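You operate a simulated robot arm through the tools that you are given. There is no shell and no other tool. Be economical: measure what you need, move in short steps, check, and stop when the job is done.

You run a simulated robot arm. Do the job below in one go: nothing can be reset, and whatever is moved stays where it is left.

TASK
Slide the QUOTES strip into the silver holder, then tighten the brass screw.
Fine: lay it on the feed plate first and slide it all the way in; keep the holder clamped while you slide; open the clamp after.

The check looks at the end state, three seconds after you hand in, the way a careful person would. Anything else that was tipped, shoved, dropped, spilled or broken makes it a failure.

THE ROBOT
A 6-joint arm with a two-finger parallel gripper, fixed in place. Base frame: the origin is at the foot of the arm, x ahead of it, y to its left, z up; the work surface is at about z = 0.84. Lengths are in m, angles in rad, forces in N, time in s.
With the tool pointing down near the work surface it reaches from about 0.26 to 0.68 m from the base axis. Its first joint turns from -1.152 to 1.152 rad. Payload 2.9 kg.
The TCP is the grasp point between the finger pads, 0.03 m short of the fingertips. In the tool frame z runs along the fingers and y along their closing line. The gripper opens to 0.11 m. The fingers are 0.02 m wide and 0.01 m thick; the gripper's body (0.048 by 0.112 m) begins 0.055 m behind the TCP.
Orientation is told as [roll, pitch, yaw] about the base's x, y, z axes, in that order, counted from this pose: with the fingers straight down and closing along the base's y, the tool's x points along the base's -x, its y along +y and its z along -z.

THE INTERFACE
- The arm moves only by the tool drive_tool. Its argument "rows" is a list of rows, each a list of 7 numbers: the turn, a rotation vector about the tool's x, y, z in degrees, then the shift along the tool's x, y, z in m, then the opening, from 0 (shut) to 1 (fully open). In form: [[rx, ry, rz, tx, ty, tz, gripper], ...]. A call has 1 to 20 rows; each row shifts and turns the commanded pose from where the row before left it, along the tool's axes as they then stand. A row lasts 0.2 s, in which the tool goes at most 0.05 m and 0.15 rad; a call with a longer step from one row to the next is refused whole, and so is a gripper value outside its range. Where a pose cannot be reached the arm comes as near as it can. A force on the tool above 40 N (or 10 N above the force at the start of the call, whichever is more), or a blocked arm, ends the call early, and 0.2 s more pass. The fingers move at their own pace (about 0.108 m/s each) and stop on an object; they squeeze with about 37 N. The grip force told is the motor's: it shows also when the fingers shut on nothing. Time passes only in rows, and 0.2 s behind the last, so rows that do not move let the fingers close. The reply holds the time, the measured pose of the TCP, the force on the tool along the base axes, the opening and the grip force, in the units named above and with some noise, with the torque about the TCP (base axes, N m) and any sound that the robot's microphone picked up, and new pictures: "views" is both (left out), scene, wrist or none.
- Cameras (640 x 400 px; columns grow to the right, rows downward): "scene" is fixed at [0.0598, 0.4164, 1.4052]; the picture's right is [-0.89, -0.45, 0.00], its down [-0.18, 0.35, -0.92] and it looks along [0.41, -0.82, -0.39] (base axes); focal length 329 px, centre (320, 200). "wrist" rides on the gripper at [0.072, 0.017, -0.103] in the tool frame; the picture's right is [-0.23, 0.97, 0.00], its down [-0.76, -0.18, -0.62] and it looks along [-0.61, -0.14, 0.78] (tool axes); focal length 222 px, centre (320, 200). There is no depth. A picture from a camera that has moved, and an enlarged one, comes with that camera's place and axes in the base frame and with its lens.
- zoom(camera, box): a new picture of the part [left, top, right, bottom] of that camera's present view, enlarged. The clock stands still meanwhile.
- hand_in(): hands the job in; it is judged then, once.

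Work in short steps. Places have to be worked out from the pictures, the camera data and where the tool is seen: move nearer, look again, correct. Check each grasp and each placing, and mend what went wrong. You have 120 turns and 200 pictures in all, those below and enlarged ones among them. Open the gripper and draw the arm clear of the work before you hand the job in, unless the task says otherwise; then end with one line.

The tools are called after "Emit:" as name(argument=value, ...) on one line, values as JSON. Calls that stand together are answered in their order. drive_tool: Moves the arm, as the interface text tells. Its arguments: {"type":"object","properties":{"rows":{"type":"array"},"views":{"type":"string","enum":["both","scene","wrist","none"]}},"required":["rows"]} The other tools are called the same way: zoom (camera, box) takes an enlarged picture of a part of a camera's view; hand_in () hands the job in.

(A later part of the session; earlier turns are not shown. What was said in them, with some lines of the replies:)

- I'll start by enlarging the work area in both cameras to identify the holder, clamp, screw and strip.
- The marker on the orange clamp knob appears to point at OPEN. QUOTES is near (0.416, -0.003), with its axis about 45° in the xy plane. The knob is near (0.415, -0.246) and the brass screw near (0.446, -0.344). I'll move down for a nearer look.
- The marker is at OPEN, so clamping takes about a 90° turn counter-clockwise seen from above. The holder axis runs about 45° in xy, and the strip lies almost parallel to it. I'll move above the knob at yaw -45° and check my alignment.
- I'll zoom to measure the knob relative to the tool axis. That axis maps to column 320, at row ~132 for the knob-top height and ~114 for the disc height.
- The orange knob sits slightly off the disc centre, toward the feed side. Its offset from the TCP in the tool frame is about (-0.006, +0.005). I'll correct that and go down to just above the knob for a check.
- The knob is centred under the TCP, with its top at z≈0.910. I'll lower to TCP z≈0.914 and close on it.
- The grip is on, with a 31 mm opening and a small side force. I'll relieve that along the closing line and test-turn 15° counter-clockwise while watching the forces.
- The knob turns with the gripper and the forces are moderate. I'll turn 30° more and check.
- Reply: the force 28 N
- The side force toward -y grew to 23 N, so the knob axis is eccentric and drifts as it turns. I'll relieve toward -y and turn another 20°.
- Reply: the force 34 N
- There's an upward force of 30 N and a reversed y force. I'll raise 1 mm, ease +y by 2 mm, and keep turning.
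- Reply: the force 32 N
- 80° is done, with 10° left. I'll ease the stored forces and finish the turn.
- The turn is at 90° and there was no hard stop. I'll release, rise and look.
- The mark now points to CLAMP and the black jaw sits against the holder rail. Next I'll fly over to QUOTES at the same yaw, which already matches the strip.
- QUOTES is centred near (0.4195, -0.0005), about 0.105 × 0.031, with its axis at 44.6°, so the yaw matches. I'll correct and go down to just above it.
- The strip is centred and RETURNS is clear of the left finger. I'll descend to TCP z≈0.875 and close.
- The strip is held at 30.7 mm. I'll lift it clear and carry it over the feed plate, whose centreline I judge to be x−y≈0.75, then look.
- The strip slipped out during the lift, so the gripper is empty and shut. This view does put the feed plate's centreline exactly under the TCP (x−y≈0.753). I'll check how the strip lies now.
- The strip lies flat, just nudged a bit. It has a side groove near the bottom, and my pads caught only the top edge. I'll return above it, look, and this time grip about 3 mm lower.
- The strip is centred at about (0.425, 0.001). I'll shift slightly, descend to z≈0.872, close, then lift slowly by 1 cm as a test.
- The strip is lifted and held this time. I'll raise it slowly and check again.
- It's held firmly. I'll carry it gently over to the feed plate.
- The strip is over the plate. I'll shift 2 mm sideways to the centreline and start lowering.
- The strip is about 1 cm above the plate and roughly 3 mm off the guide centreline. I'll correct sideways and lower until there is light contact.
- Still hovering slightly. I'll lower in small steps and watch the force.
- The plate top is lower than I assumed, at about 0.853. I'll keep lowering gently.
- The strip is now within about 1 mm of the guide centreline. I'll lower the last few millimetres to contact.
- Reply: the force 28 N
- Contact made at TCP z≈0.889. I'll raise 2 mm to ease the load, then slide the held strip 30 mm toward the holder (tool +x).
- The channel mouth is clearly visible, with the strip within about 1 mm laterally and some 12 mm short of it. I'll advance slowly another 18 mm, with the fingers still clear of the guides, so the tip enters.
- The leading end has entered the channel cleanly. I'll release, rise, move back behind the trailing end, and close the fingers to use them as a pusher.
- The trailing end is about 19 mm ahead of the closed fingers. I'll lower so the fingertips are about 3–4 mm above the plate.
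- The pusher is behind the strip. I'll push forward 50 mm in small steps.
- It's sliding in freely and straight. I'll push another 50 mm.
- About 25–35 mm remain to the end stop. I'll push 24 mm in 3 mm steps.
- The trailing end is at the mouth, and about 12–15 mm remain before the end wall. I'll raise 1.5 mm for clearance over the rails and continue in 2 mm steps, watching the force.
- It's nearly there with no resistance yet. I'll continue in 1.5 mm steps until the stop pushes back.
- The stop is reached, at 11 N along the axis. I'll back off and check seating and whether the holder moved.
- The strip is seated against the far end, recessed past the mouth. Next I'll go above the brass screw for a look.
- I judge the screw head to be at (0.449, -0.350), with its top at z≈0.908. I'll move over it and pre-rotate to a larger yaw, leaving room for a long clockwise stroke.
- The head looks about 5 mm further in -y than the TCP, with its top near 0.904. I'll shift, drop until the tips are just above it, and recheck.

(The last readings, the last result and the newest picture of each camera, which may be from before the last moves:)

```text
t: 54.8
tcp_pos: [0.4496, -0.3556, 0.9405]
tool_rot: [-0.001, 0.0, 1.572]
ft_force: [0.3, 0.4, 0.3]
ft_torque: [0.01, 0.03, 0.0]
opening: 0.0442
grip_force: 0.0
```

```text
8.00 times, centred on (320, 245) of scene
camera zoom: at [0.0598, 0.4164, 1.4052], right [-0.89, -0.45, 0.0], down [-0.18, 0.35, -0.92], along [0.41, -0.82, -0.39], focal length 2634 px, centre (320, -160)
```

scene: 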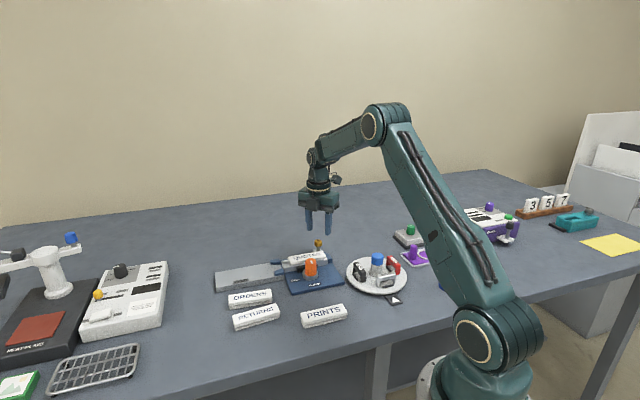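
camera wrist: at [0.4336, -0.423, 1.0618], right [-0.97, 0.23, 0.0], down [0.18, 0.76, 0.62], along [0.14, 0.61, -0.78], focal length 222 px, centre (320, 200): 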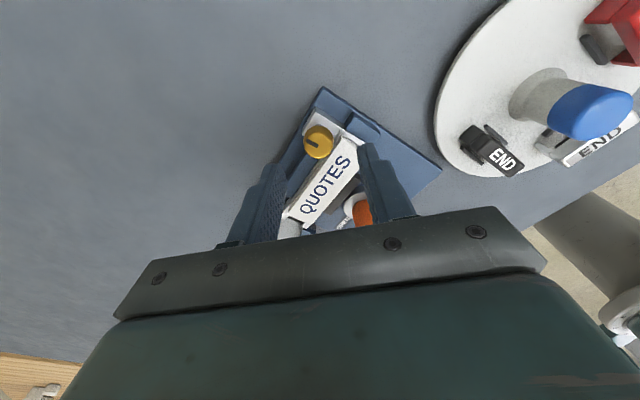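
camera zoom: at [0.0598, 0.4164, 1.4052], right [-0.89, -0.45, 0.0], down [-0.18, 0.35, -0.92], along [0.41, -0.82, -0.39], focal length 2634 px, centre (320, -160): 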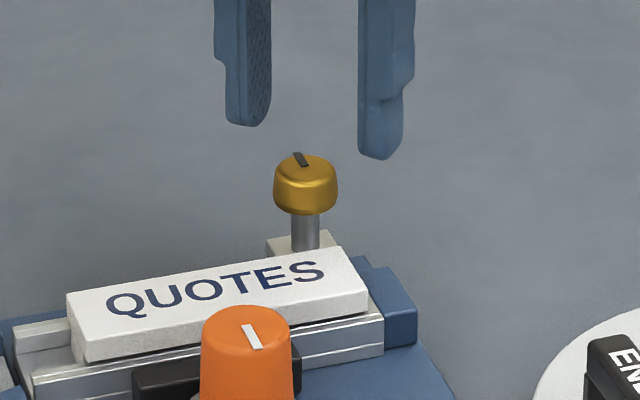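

It's aligned within a couple of millimetres. I'll lower 20 mm and close on the head.

Emit:
drive_tool(rows=[[0, 0, 0, 0, 0, 0.01, 0.4], [0, 0, 0, 0, 0, 0.0105, 0.4], [0, 0, 0, 0, 0, 0, 0.4], [0, 0, 0, 0, 0, 0, 0], [0, 0, 0, 0, 0, 0, 0], [0, 0, 0, 0, 0, 0, 0]], views="none")

Emit:
zoom(camera="scene", box=[290, 220, 350, 270])

Emit:
zoom(camera="wrist", box=[220, 80, 420, 240])

```text
t: 56.2
tcp_pos: [0.4499, -0.3551, 0.9212]
tool_rot: [0.0, 0.0, 1.57]
ft_force: [1.3, 0.5, 0.3]
ft_torque: [-0.09, -0.07, -0.07]
opening: 0.0227
grip_force: 36.7
```

```text
8.00 times, centred on (320, 245) of scene
camera zoom: at [0.0599, 0.4164, 1.4052], right [-0.89, -0.45, 0.0], down [-0.18, 0.35, -0.92], along [0.41, -0.82, -0.39], focal length 2634 px, centre (320, -160)
```

zoom: 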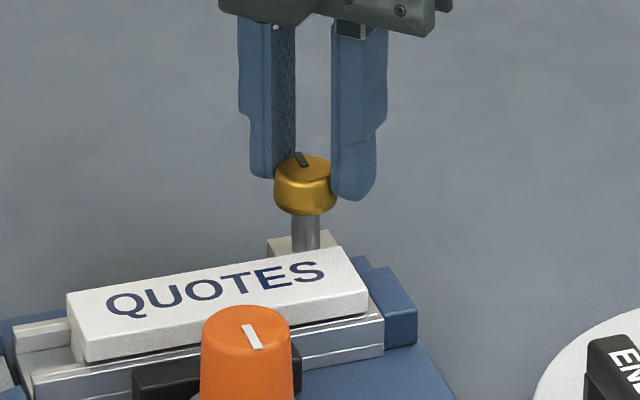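

```text
2.50 times, centred on (320, 160) of wrist
camera zoom: at [0.4347, -0.4279, 1.0235], right [-0.97, 0.23, 0.0], down [0.18, 0.76, 0.62], along [0.14, 0.61, -0.78], focal length 555 px, centre (320, 300)
```

zoom: 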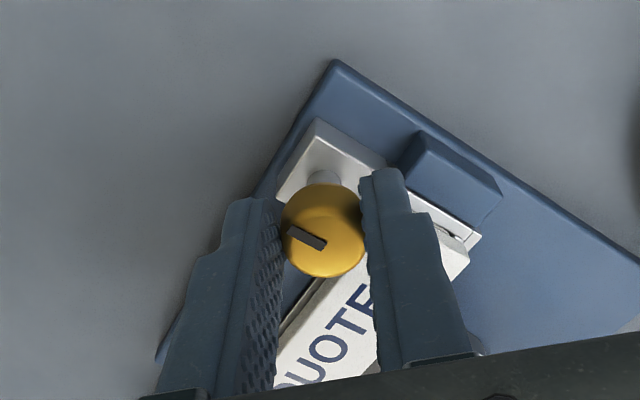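

The head is gripped at 22.7 mm with almost no side load. I'll turn 30° clockwise and check the torque.

Emit:
drive_tool(rows=[[0, 0, 6, 0, 0, 0, 0], [0, 0, 6, 0, 0, 0, 0], [0, 0, 6, 0, 0, 0, 0], [0, 0, 6, 0, 0, 0, 0], [0, 0, 6, 0, 0, 0, 0], [0, 0, 0, 0, 0, 0, 0]], views="none")

Emit:
zoom(camera="wrist", box=[220, 80, 420, 240])

```text
t: 57.6
tcp_pos: [0.4492, -0.3546, 0.9208]
tool_rot: [0.004, -0.001, 1.047]
ft_force: [-19.5, 9.1, 15.3]
ft_torque: [0.44, 0.75, 0.13]
opening: 0.023
grip_force: 37.4
```

```text
2.50 times, centred on (320, 160) of wrist
camera zoom: at [0.3997, -0.4095, 1.0236], right [-0.73, 0.69, 0.0], down [0.54, 0.57, 0.62], along [0.42, 0.46, -0.78], focal length 555 px, centre (320, 300)
```

zoom: 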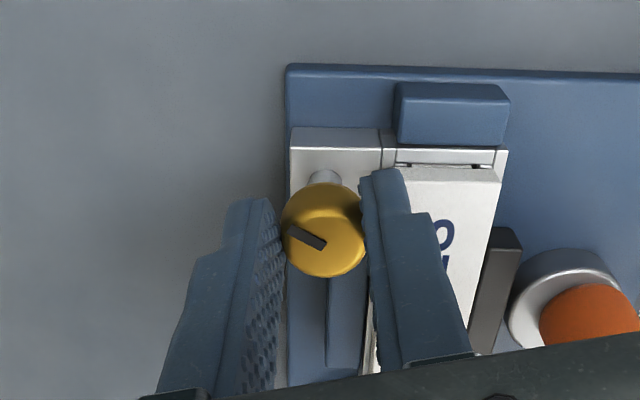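

The screw turns with the fingers, but a side force built up along the closing line. I'll relieve it and continue another 30°.

Emit:
drive_tool(rows=[[0, 0, 0, 0, 0.0025, -0.0008, 0], [0, 0, 6, 0, 0, 0, 0], [0, 0, 6, 0, 0, 0, 0], [0, 0, 6, 0, 0, 0, 0], [0, 0, 6, 0, 0, 0, 0], [0, 0, 6, 0, 0, 0, 0], [0, 0, 0, 0, 0, 0, 0]], views="none")

Emit:
zoom(camera="wrist", box=[220, 80, 420, 240])

```text
t: 59.2
tcp_pos: [0.447, -0.3531, 0.9211]
tool_rot: [0.005, 0.002, 0.523]
ft_force: [-15.7, 11.7, -0.7]
ft_torque: [0.13, 0.92, 0.09]
opening: 0.0229
grip_force: 36.8
```

```text
2.50 times, centred on (320, 160) of wrist
camera zoom: at [0.3779, -0.3749, 1.0242], right [-0.29, 0.96, 0.01], down [0.75, 0.22, 0.62], along [0.59, 0.18, -0.78], focal length 555 px, centre (320, 300)
```

zoom: 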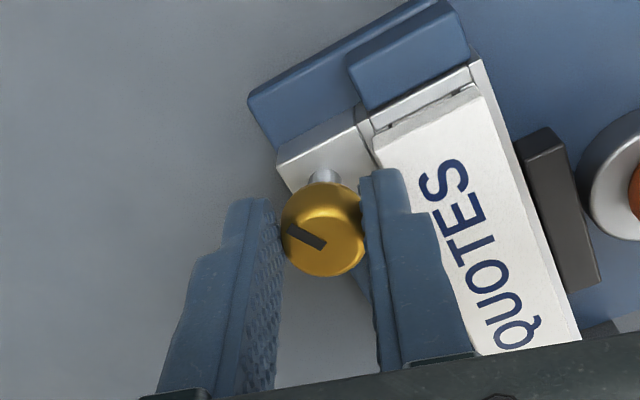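

Still turning freely. I'll ease again and continue 42°.

Emit:
drive_tool(rows=[[0, 0, 0, 0.001, 0.0025, 0, 0], [0, 0, 6, 0, 0, 0, 0], [0, 0, 6, 0, 0, 0, 0], [0, 0, 6, 0, 0, 0, 0], [0, 0, 6, 0, 0, 0, 0], [0, 0, 6, 0, 0, 0, 0], [0, 0, 6, 0, 0, 0, 0], [0, 0, 6, 0, 0, 0, 0], [0, 0, 0, 0, 0, 0, 0]], views="none")

Emit:
zoom(camera="wrist", box=[220, 80, 420, 240])

Emit:
zoom(camera="scene", box=[270, 220, 350, 290])

```text
t: 61.2
tcp_pos: [0.4482, -0.3503, 0.9226]
tool_rot: [0.004, -0.001, -0.209]
ft_force: [-4.0, 27.2, 16.2]
ft_torque: [0.92, 0.11, 0.26]
opening: 0.0214
grip_force: 36.9
```

```text
2.50 times, centred on (320, 160) of wrist
camera zoom: at [0.3807, -0.3197, 1.026], right [0.42, 0.91, 0.0], down [0.71, -0.33, 0.62], along [0.57, -0.26, -0.78], focal length 555 px, centre (320, 300)
```

zoom: 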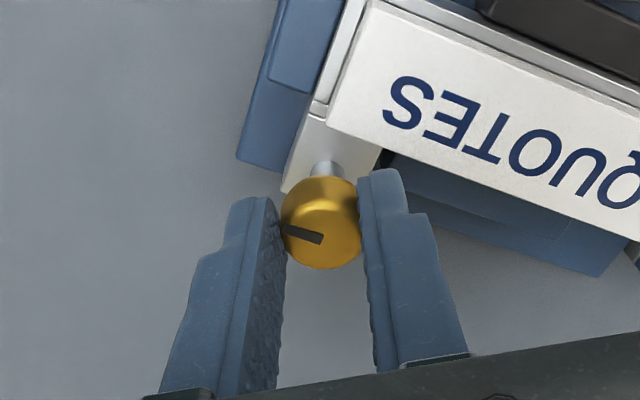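

```text
5.71 times, centred on (310, 255) of scene
camera zoom: at [0.0595, 0.4173, 1.4049], right [-0.89, -0.45, 0.0], down [-0.18, 0.35, -0.92], along [0.41, -0.82, -0.39], focal length 1881 px, centre (377, -114)
```

zoom: 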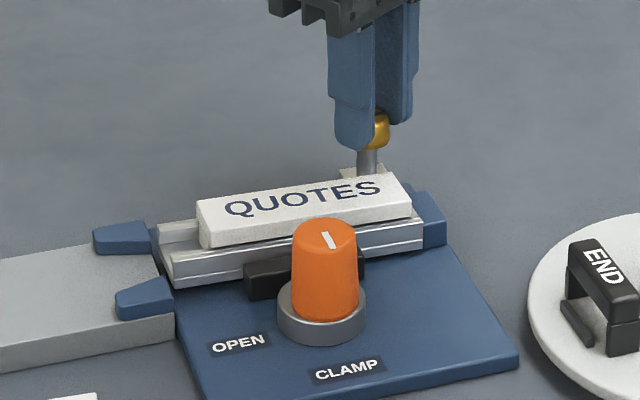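

The slot slipped a little relative to the fingers and the grip is off-centre. I'll open, rise and re-centre on the head.

Emit:
drive_tool(rows=[[0, 0, 0, 0, 0, 0, 0.4], [0, 0, 0, 0, 0, 0, 0.4], [0, 0, 0, 0, 0, -0.02, 0.4], [0, 0, 0, 0, 0, 0, 0.4]], views="none")

Emit:
zoom(camera="wrist", box=[220, 80, 420, 240])

Emit:
zoom(camera="scene", box=[290, 220, 350, 270])

```text
t: 62.2
tcp_pos: [0.446, -0.3538, 0.9419]
tool_rot: [0.002, 0.0, -0.209]
ft_force: [-0.8, -0.5, -0.1]
ft_torque: [0.01, 0.01, 0.02]
opening: 0.0439
grip_force: 0.1
```

```text
2.50 times, centred on (320, 160) of wrist
camera zoom: at [0.3792, -0.3218, 1.045], right [0.43, 0.91, 0.0], down [0.71, -0.33, 0.62], along [0.56, -0.26, -0.78], focal length 555 px, centre (320, 300)
```

zoom: 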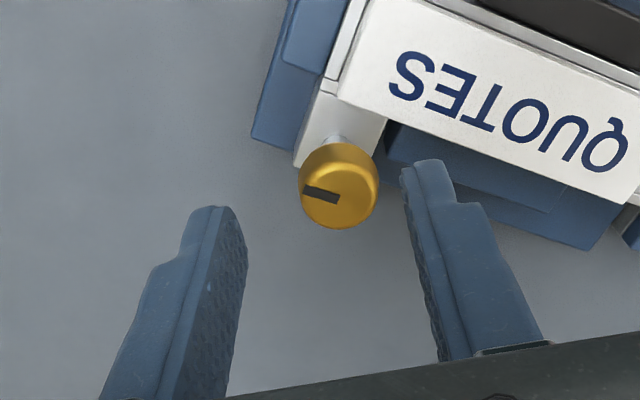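

```text
8.00 times, centred on (320, 245) of scene
camera zoom: at [0.0598, 0.4164, 1.4052], right [-0.89, -0.45, 0.0], down [-0.18, 0.35, -0.92], along [0.41, -0.82, -0.39], focal length 2634 px, centre (320, -160)
```

zoom: 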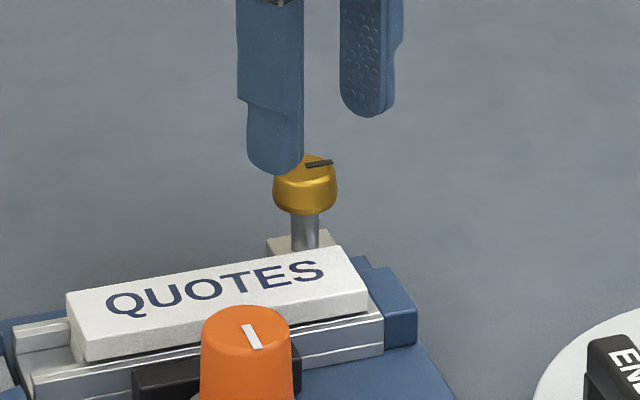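

Based on the lateral offsets from two yaws, the head is at (0.4483, -0.349). My earlier grip was about 6 mm off in y. I'll re-centre and wind the gripper back to +100° for another stroke.

Emit:
drive_tool(rows=[[0, 0, 0, -0.0012, 0.0054, -0.005, 0.4], [0, 0, -8, 0, 0, 0, 0.4], [0, 0, -8, 0, 0, 0, 0.4], [0, 0, -8, 0, 0, 0, 0.4], [0, 0, -8, 0, 0, 0, 0.4], [0, 0, -8, 0, 0, 0, 0.4], [0, 0, -8, 0, 0, 0, 0.4], [0, 0, -8, 0, 0, 0, 0.4], [0, 0, -8, 0, 0, 0, 0.4], [0, 0, -8, 0, 0, 0, 0.4], [0, 0, -8, 0, 0, 0, 0.4], [0, 0, -8, 0, 0, 0, 0.4], [0, 0, -8, 0, 0, 0, 0.4], [0, 0, -8, 0, 0, 0, 0.4], [0, 0, -8, 0, 0, 0, 0.4], [0, 0, 0, 0, 0, 0.005, 0.4]], views="none")

Emit:
zoom(camera="wrist", box=[220, 80, 420, 240])

Emit:
zoom(camera="scene", box=[290, 220, 350, 270])

```text
t: 65.6
tcp_pos: [0.4494, -0.3471, 0.9415]
tool_rot: [0.001, 0.001, 1.746]
ft_force: [-0.1, -0.8, 0.8]
ft_torque: [0.0, 0.01, -0.01]
opening: 0.044
grip_force: 0.0
```

```text
2.50 times, centred on (320, 160) of wrist
camera zoom: at [0.4463, -0.4223, 1.0436], right [-1.0, 0.05, 0.0], down [0.04, 0.78, 0.62], along [0.03, 0.62, -0.78], focal length 555 px, centre (320, 300)
```

zoom: 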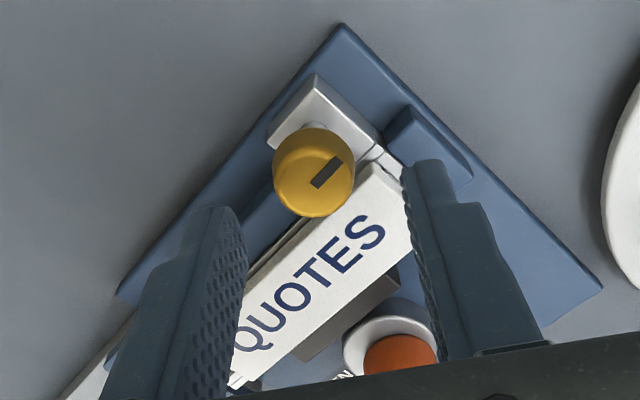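

```text
8.00 times, centred on (320, 245) of scene
camera zoom: at [0.0598, 0.4164, 1.4052], right [-0.89, -0.45, 0.0], down [-0.18, 0.35, -0.92], along [0.41, -0.82, -0.39], focal length 2634 px, centre (320, -160)
```

zoom: 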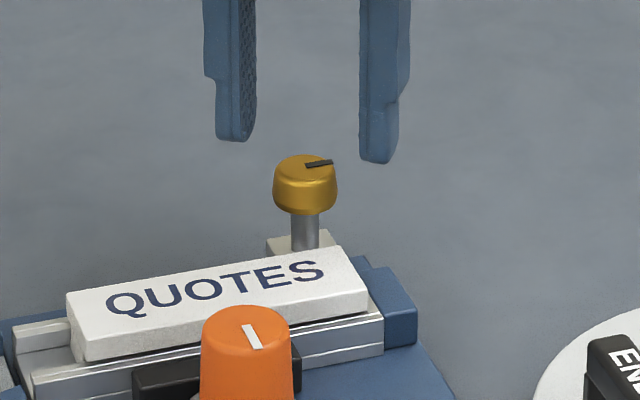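

Combining the estimates, the head is at about (0.4495, -0.3505). I'll shift 3 mm, lower and grip.

Emit:
drive_tool(rows=[[0, 0, 0, 0.0033, -0.0005, 0.01, 0.4], [0, 0, 0, 0, 0, 0.0105, 0.4], [0, 0, 0, 0, 0, 0, 0.4], [0, 0, 0, 0, 0, 0, 0], [0, 0, 0, 0, 0, 0, 0], [0, 0, 0, 0, 0, 0, 0]], views="none")

Emit:
drive_tool(rows=[[0, 0, 7, 0, 0, 0, 0], [0, 0, 7, 0, 0, 0, 0], [0, 0, 7, 0, 0, 0, 0], [0, 0, 7, 0, 0, 0, 0], [0, 0, 0, 0, 0, 0, 0]], views="none")

Emit:
zoom(camera="wrist", box=[220, 80, 420, 240])

```text
t: 67.0
tcp_pos: [0.4504, -0.3506, 0.9211]
tool_rot: [0.0, 0.0, 1.744]
ft_force: [3.1, 1.0, 0.6]
ft_torque: [-0.14, -0.08, -0.01]
opening: 0.023
grip_force: 37.2
```

```text
t: 68.2
tcp_pos: [0.4493, -0.3513, 0.9217]
tool_rot: [-0.003, 0.001, 1.253]
ft_force: [-12.3, -0.3, 20.4]
ft_torque: [0.03, 0.4, 0.34]
opening: 0.0221
grip_force: 37.2
```

```text
2.50 times, centred on (320, 160) of wrist
camera zoom: at [0.4122, -0.415, 1.0251], right [-0.85, 0.52, 0.0], down [0.41, 0.67, 0.62], along [0.32, 0.53, -0.78], focal length 555 px, centre (320, 300)
```

zoom: 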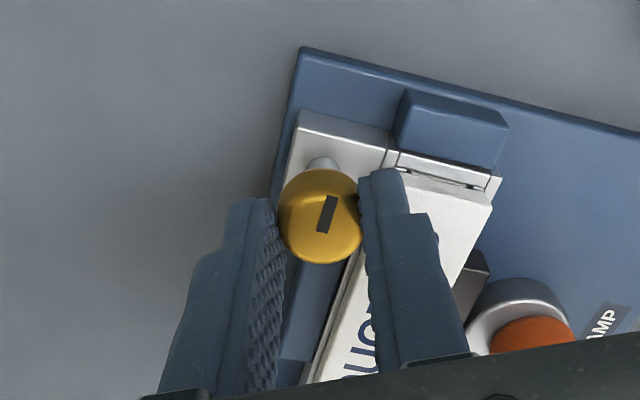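

The slot stayed fixed while the fingers slipped around it, and the torque rose to 0.34 N m. So the screw is at its stop after about 90° and is tight. I'll release and rise, then head to the clamp knob.

Emit:
drive_tool(rows=[[0, 0, 0, 0, 0, 0, 0.4], [0, 0, 0, 0, 0, 0, 0.4], [0, 0, 0, 0, 0, -0.035, 0.4], [0, 0, 0, 0, 0, -0.04, 0.4], [0, 0, 0, 0, 0, 0, 0.4]], views="wrist")

Emit:
zoom(camera="scene", box=[270, 220, 350, 290])

Emit:
zoom(camera="wrist", box=[220, 60, 440, 240])

```text
t: 69.4
tcp_pos: [0.4495, -0.3509, 0.9954]
tool_rot: [-0.001, -0.001, 1.257]
ft_force: [0.4, -0.4, -1.0]
ft_torque: [-0.01, 0.02, -0.01]
opening: 0.0439
grip_force: 0.2
camera wrist: at [0.4119, -0.4148, 1.0989], right [-0.86, 0.52, 0.0], down [0.4, 0.67, 0.62], along [0.32, 0.53, -0.78], focal length 222 px, centre (320, 200)
```

wrist: 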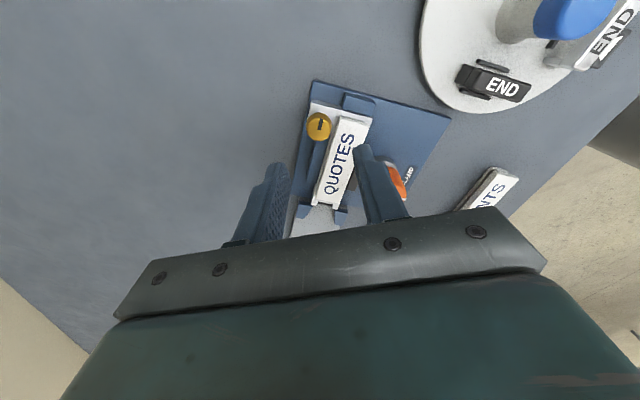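

```text
5.71 times, centred on (310, 255) of scene
camera zoom: at [0.0598, 0.4164, 1.4052], right [-0.89, -0.45, 0.0], down [-0.18, 0.35, -0.92], along [0.41, -0.82, -0.39], focal length 1881 px, centre (377, -114)
```

zoom: 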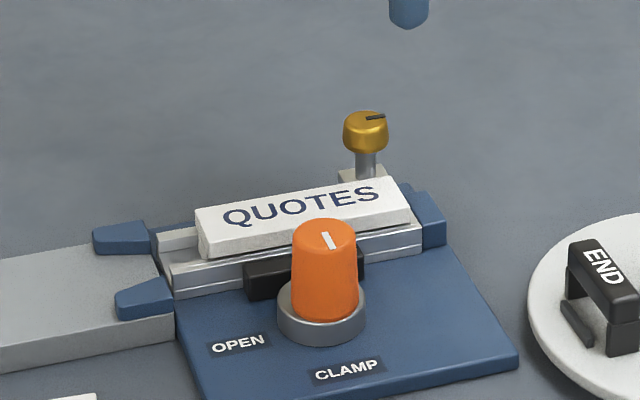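

```text
2.22 times, centred on (330, 150) of wrist
camera zoom: at [0.4119, -0.4148, 1.0989], right [-0.86, 0.52, 0.0], down [0.4, 0.67, 0.62], along [0.32, 0.53, -0.78], focal length 494 px, centre (298, 311)
```

zoom: 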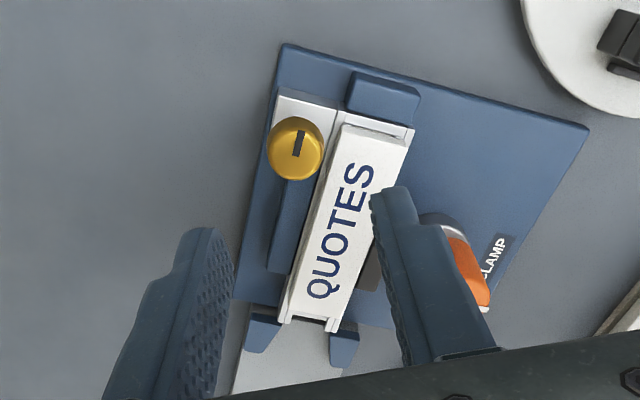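

The screw slot now lies parallel to the holder. I'll go above the clamp knob at yaw 45° to turn it back to OPEN.

Emit:
drive_tool(rows=[[0, 0, 0, -0.0301, 0.0213, 0, 0.45], [0, 0, 0, -0.0301, 0.0213, 0, 0.45], [0, 0, 0, -0.0301, 0.0213, 0, 0.5], [0, 0, 6.75, 0, 0, 0, 0.5], [0, 0, 6.75, 0, 0, 0, 0.5], [0, 0, 6.75, 0, 0, 0, 0.5], [0, 0, 6.75, 0, 0, 0.02, 0.5], [0, 0, 0, 0, 0, 0.02, 0.5], [0, 0, 0, 0, 0, 0, 0.5]], views="none")

Emit:
zoom(camera="wrist", box=[220, 60, 420, 240])

Emit:
zoom(camera="scene", box=[270, 220, 350, 290])

```text
t: 71.4
tcp_pos: [0.4172, -0.2459, 0.954]
tool_rot: [-0.002, 0.0, 0.784]
ft_force: [0.3, -0.8, -0.2]
ft_torque: [0.01, 0.01, -0.02]
opening: 0.0551
grip_force: 0.1
```

```text
2.22 times, centred on (320, 150) of wrist
camera zoom: at [0.3553, -0.2852, 1.0583], right [-0.53, 0.85, 0.0], down [0.66, 0.41, 0.62], along [0.53, 0.33, -0.78], focal length 494 px, centre (320, 311)
```

zoom: 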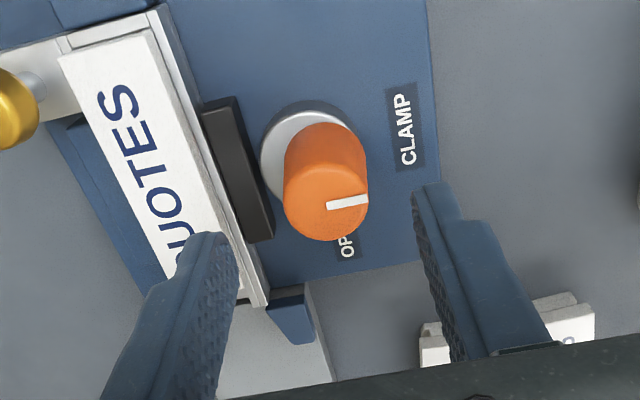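

```text
5.71 times, centred on (310, 255) of scene
camera zoom: at [0.0598, 0.4164, 1.4052], right [-0.89, -0.45, 0.0], down [-0.18, 0.35, -0.92], along [0.41, -0.82, -0.39], focal length 1881 px, centre (377, -114)
```

zoom: 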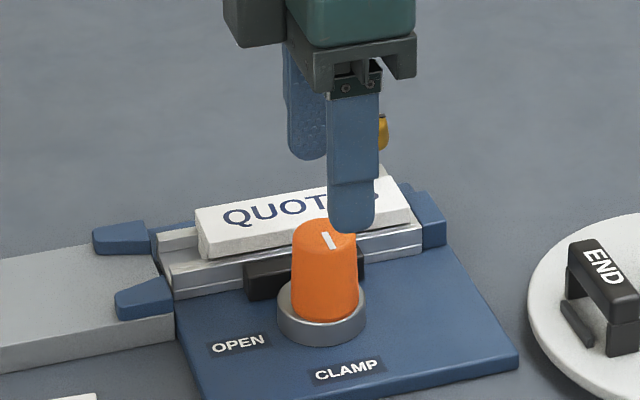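

The knob is within about 2 mm. I'll make a small correction, lower, and grip.

Emit:
drive_tool(rows=[[0, 0, 0, 0.0005, 0.0015, 0.02, 0.5], [0, 0, 0, 0, 0, 0.019, 0.5], [0, 0, 0, 0, 0, 0, 0.5], [0, 0, 0, 0, 0, 0, 0], [0, 0, 0, 0, 0, 0, 0], [0, 0, 0, 0, 0, 0, 0]], views="none")

Emit:
zoom(camera="scene", box=[270, 220, 350, 290])

```text
t: 72.8
tcp_pos: [0.4168, -0.245, 0.917]
tool_rot: [-0.002, 0.0, 0.785]
ft_force: [5.4, -5.9, -5.7]
ft_torque: [-0.18, -0.25, -0.07]
opening: 0.0305
grip_force: 44.9
```

```text
5.71 times, centred on (310, 255) of scene
camera zoom: at [0.06, 0.4162, 1.4052], right [-0.89, -0.45, 0.0], down [-0.18, 0.35, -0.92], along [0.41, -0.82, -0.39], focal length 1881 px, centre (377, -114)
```

zoom: 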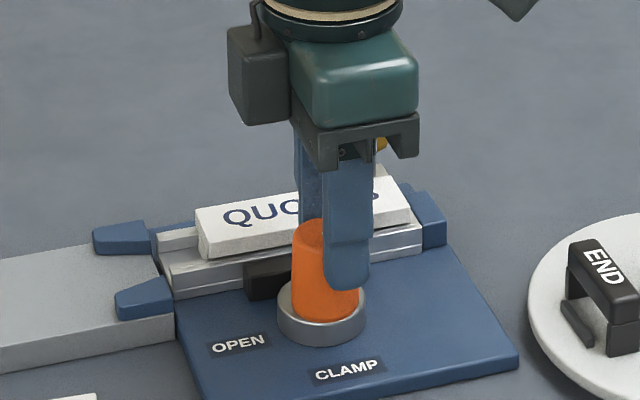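

The fingers sit about 4 mm off toward the screw end. I'll open, shift 4 mm toward the feed side and regrip.

Emit:
drive_tool(rows=[[0, 0, 0, 0, 0, 0, 0.45], [0, 0, 0, -0.004, 0, 0, 0.45], [0, 0, 0, 0, 0, 0, 0.45], [0, 0, 0, 0, 0, 0, 0], [0, 0, 0, 0, 0, 0, 0], [0, 0, 0, 0, 0, 0, 0]], views="none")

Emit:
drive_tool(rows=[[0, 0, 5, 0, 0, 0, 0], [0, 0, 5, 0, 0, 0, 0], [0, 0, 5, 0, 0, 0, 0], [0, 0, 5, 0, 0, 0, 0], [0, 0, 0, 0, 0, 0, 0]], views="none")

```text
t: 74.2
tcp_pos: [0.4189, -0.2433, 0.9175]
tool_rot: [0.001, 0.0, 0.786]
ft_force: [1.9, 0.8, -0.3]
ft_torque: [-0.11, 0.13, -0.01]
opening: 0.0305
grip_force: 45.3
```

```text
t: 75.4
tcp_pos: [0.4195, -0.2428, 0.9177]
tool_rot: [-0.004, 0.0, 0.435]
ft_force: [2.9, -2.2, 4.2]
ft_torque: [-0.19, 0.08, 0.02]
opening: 0.0301
grip_force: 45.0
```

The forces are low, so the grip is centred. I'll turn another 40° clockwise.

Emit:
drive_tool(rows=[[0, 0, 5, 0, 0, 0, 0], [0, 0, 5, 0, 0, 0, 0], [0, 0, 5, 0, 0, 0, 0], [0, 0, 5, 0, 0, 0, 0], [0, 0, 5, 0, 0, 0, 0], [0, 0, 5, 0, 0, 0, 0], [0, 0, 5, 0, 0, 0, 0], [0, 0, 5, 0, 0, 0, 0], [0, 0, 0, 0, 0, 0, 0]], views="none")

Emit:
zoom(camera="wrist", box=[220, 60, 420, 240])

Emit:
zoom(camera="scene", box=[270, 220, 350, 290])

```text
t: 77.4
tcp_pos: [0.4195, -0.2414, 0.9175]
tool_rot: [-0.001, -0.002, -0.265]
ft_force: [9.7, -16.2, -9.1]
ft_torque: [-0.47, -0.25, 0.05]
opening: 0.0303
grip_force: 45.1
```

```text
2.22 times, centred on (320, 150) of wrist
camera zoom: at [0.3546, -0.2074, 1.0198], right [0.47, 0.88, 0.0], down [0.69, -0.37, 0.62], along [0.55, -0.3, -0.78], focal length 494 px, centre (320, 311)
```

zoom: 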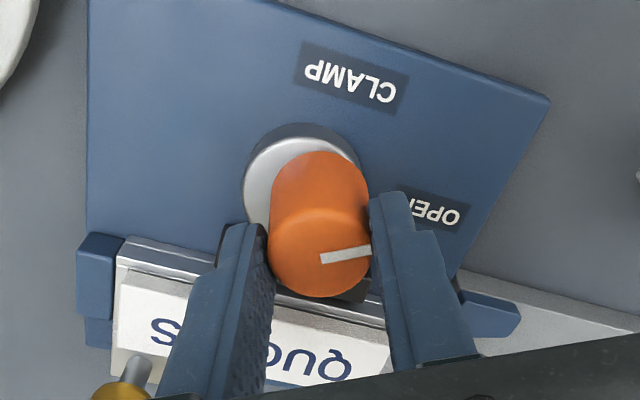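

```text
5.71 times, centred on (310, 255) of scene
camera zoom: at [0.0602, 0.4159, 1.4053], right [-0.89, -0.45, 0.0], down [-0.18, 0.35, -0.92], along [0.41, -0.82, -0.39], focal length 1881 px, centre (377, -114)
```

zoom: 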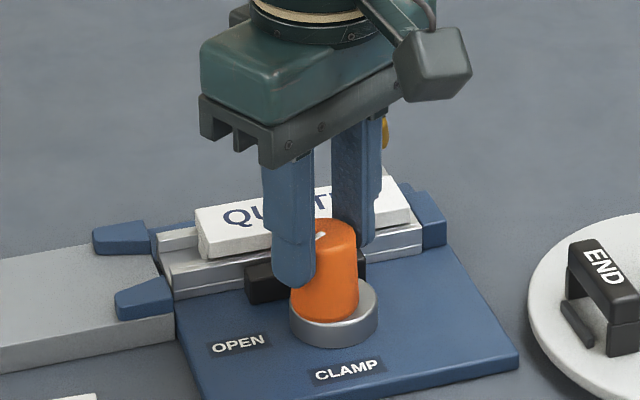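

60° done. I'll ease the side forces and finish the last 30°.

Emit:
drive_tool(rows=[[0, 0, 0, -0.0015, -0.0015, 0.0006, 0], [0, 0, 5, 0, 0, 0, 0], [0, 0, 5, 0, 0, 0, 0], [0, 0, 5, 0, 0, 0, 0], [0, 0, 5, 0, 0, 0, 0], [0, 0, 5, 0, 0, 0, 0], [0, 0, 5, 0, 0, 0, 0], [0, 0, 0, 0, 0, 0, 0]], views="none")

Emit:
zoom(camera="wrist", box=[220, 60, 420, 240])

```text
t: 79.2
tcp_pos: [0.4201, -0.2434, 0.9169]
tool_rot: [0.0, 0.002, -0.788]
ft_force: [-18.0, 6.8, 32.1]
ft_torque: [0.18, 0.55, 0.02]
opening: 0.0304
grip_force: 44.8
```

```text
2.22 times, centred on (320, 150) of wrist
camera zoom: at [0.3813, -0.1796, 1.02], right [0.85, 0.53, 0.0], down [0.41, -0.67, 0.62], along [0.33, -0.53, -0.78], focal length 494 px, centre (320, 311)
```

zoom: 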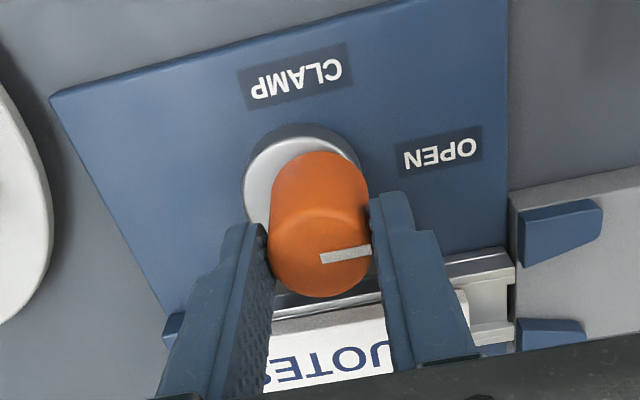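

The marker is back where it was at OPEN. I'll release, rise and move clear to check.

Emit:
drive_tool(rows=[[0, 0, 0, 0, 0, -0.001, 0], [0, 0, 0, 0, 0, 0, 0.5], [0, 0, 0, 0, 0, 0, 0.5], [0, 0, 0, 0, 0, -0.03, 0.5], [0, 0, 0, 0, 0, -0.04, 0.5], [0, 0, 0, 0, 0, -0.04, 0.8], [0, 0, 0, 0.04, 0, -0.02, 1], [0, 0, 0, 0.04, 0, -0.02, 1], [0, 0, 0, 0, 0, 0, 1]])

Emit:
zoom(camera="scene", box=[260, 225, 350, 300])

Emit:
zoom(camera="wrist", box=[200, 60, 460, 240])

```text
t: 81.2
tcp_pos: [0.3627, -0.1872, 1.0689]
tool_rot: [0.0, 0.0, -0.785]
ft_force: [-0.8, 0.7, 0.4]
ft_torque: [-0.04, 0.02, 0.02]
opening: 0.11
grip_force: 0.0
camera wrist: at [0.3237, -0.1236, 1.1708], right [0.85, 0.53, 0.0], down [0.41, -0.66, 0.62], along [0.33, -0.53, -0.78], focal length 222 px, centre (320, 200)
```

scene: 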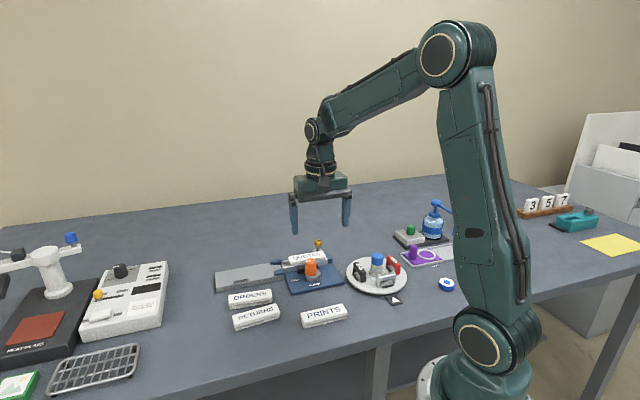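
wrist: 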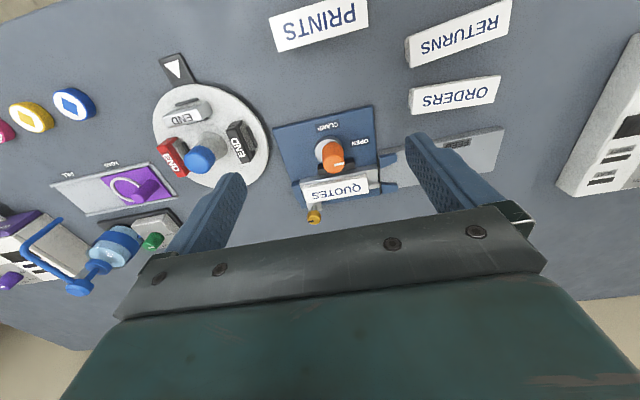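

```text
5.33 times, centred on (305, 262) of scene
camera zoom: at [0.0598, 0.4164, 1.4052], right [-0.89, -0.45, 0.0], down [-0.18, 0.35, -0.92], along [0.41, -0.82, -0.39], focal length 1756 px, centre (400, -133)
```

zoom: 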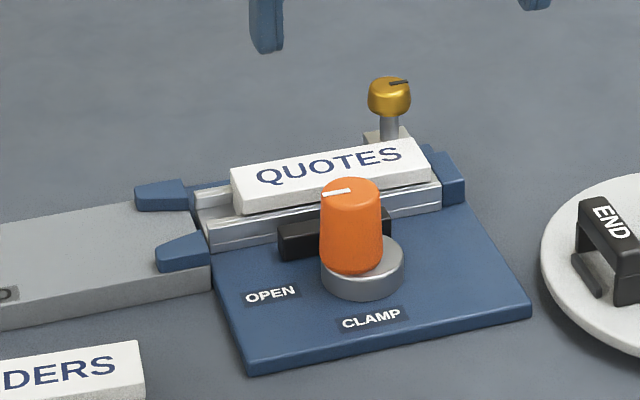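

```text
2.22 times, centred on (330, 150) of wrist
camera zoom: at [0.3237, -0.1236, 1.1708], right [0.85, 0.53, 0.0], down [0.41, -0.66, 0.62], along [0.33, -0.53, -0.78], focal length 494 px, centre (298, 311)
```

zoom: 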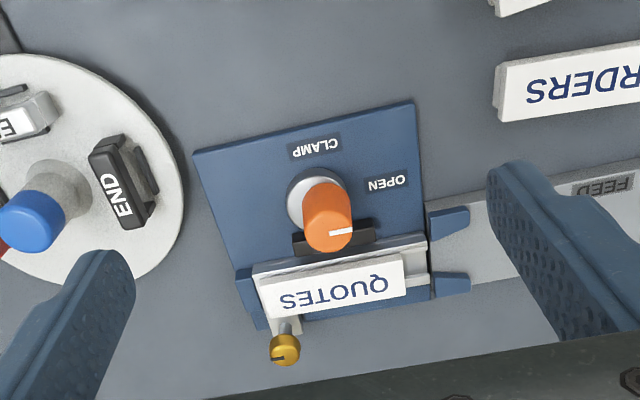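

QUOTES sits fully in the holder, the screw is tight, the clamp is at OPEN, and everything else is where it was. The gripper is open and clear, so I'm handing in.

Emit:
hand_in()

```text
The job is handed in.
```

The QUOTES strip is fully in the silver holder, the brass screw is tight and the clamp is back at OPEN. QUOTES slipped once on the first lift and was picked up again, and the holder moved about 1 mm when the strip hit its end stop.
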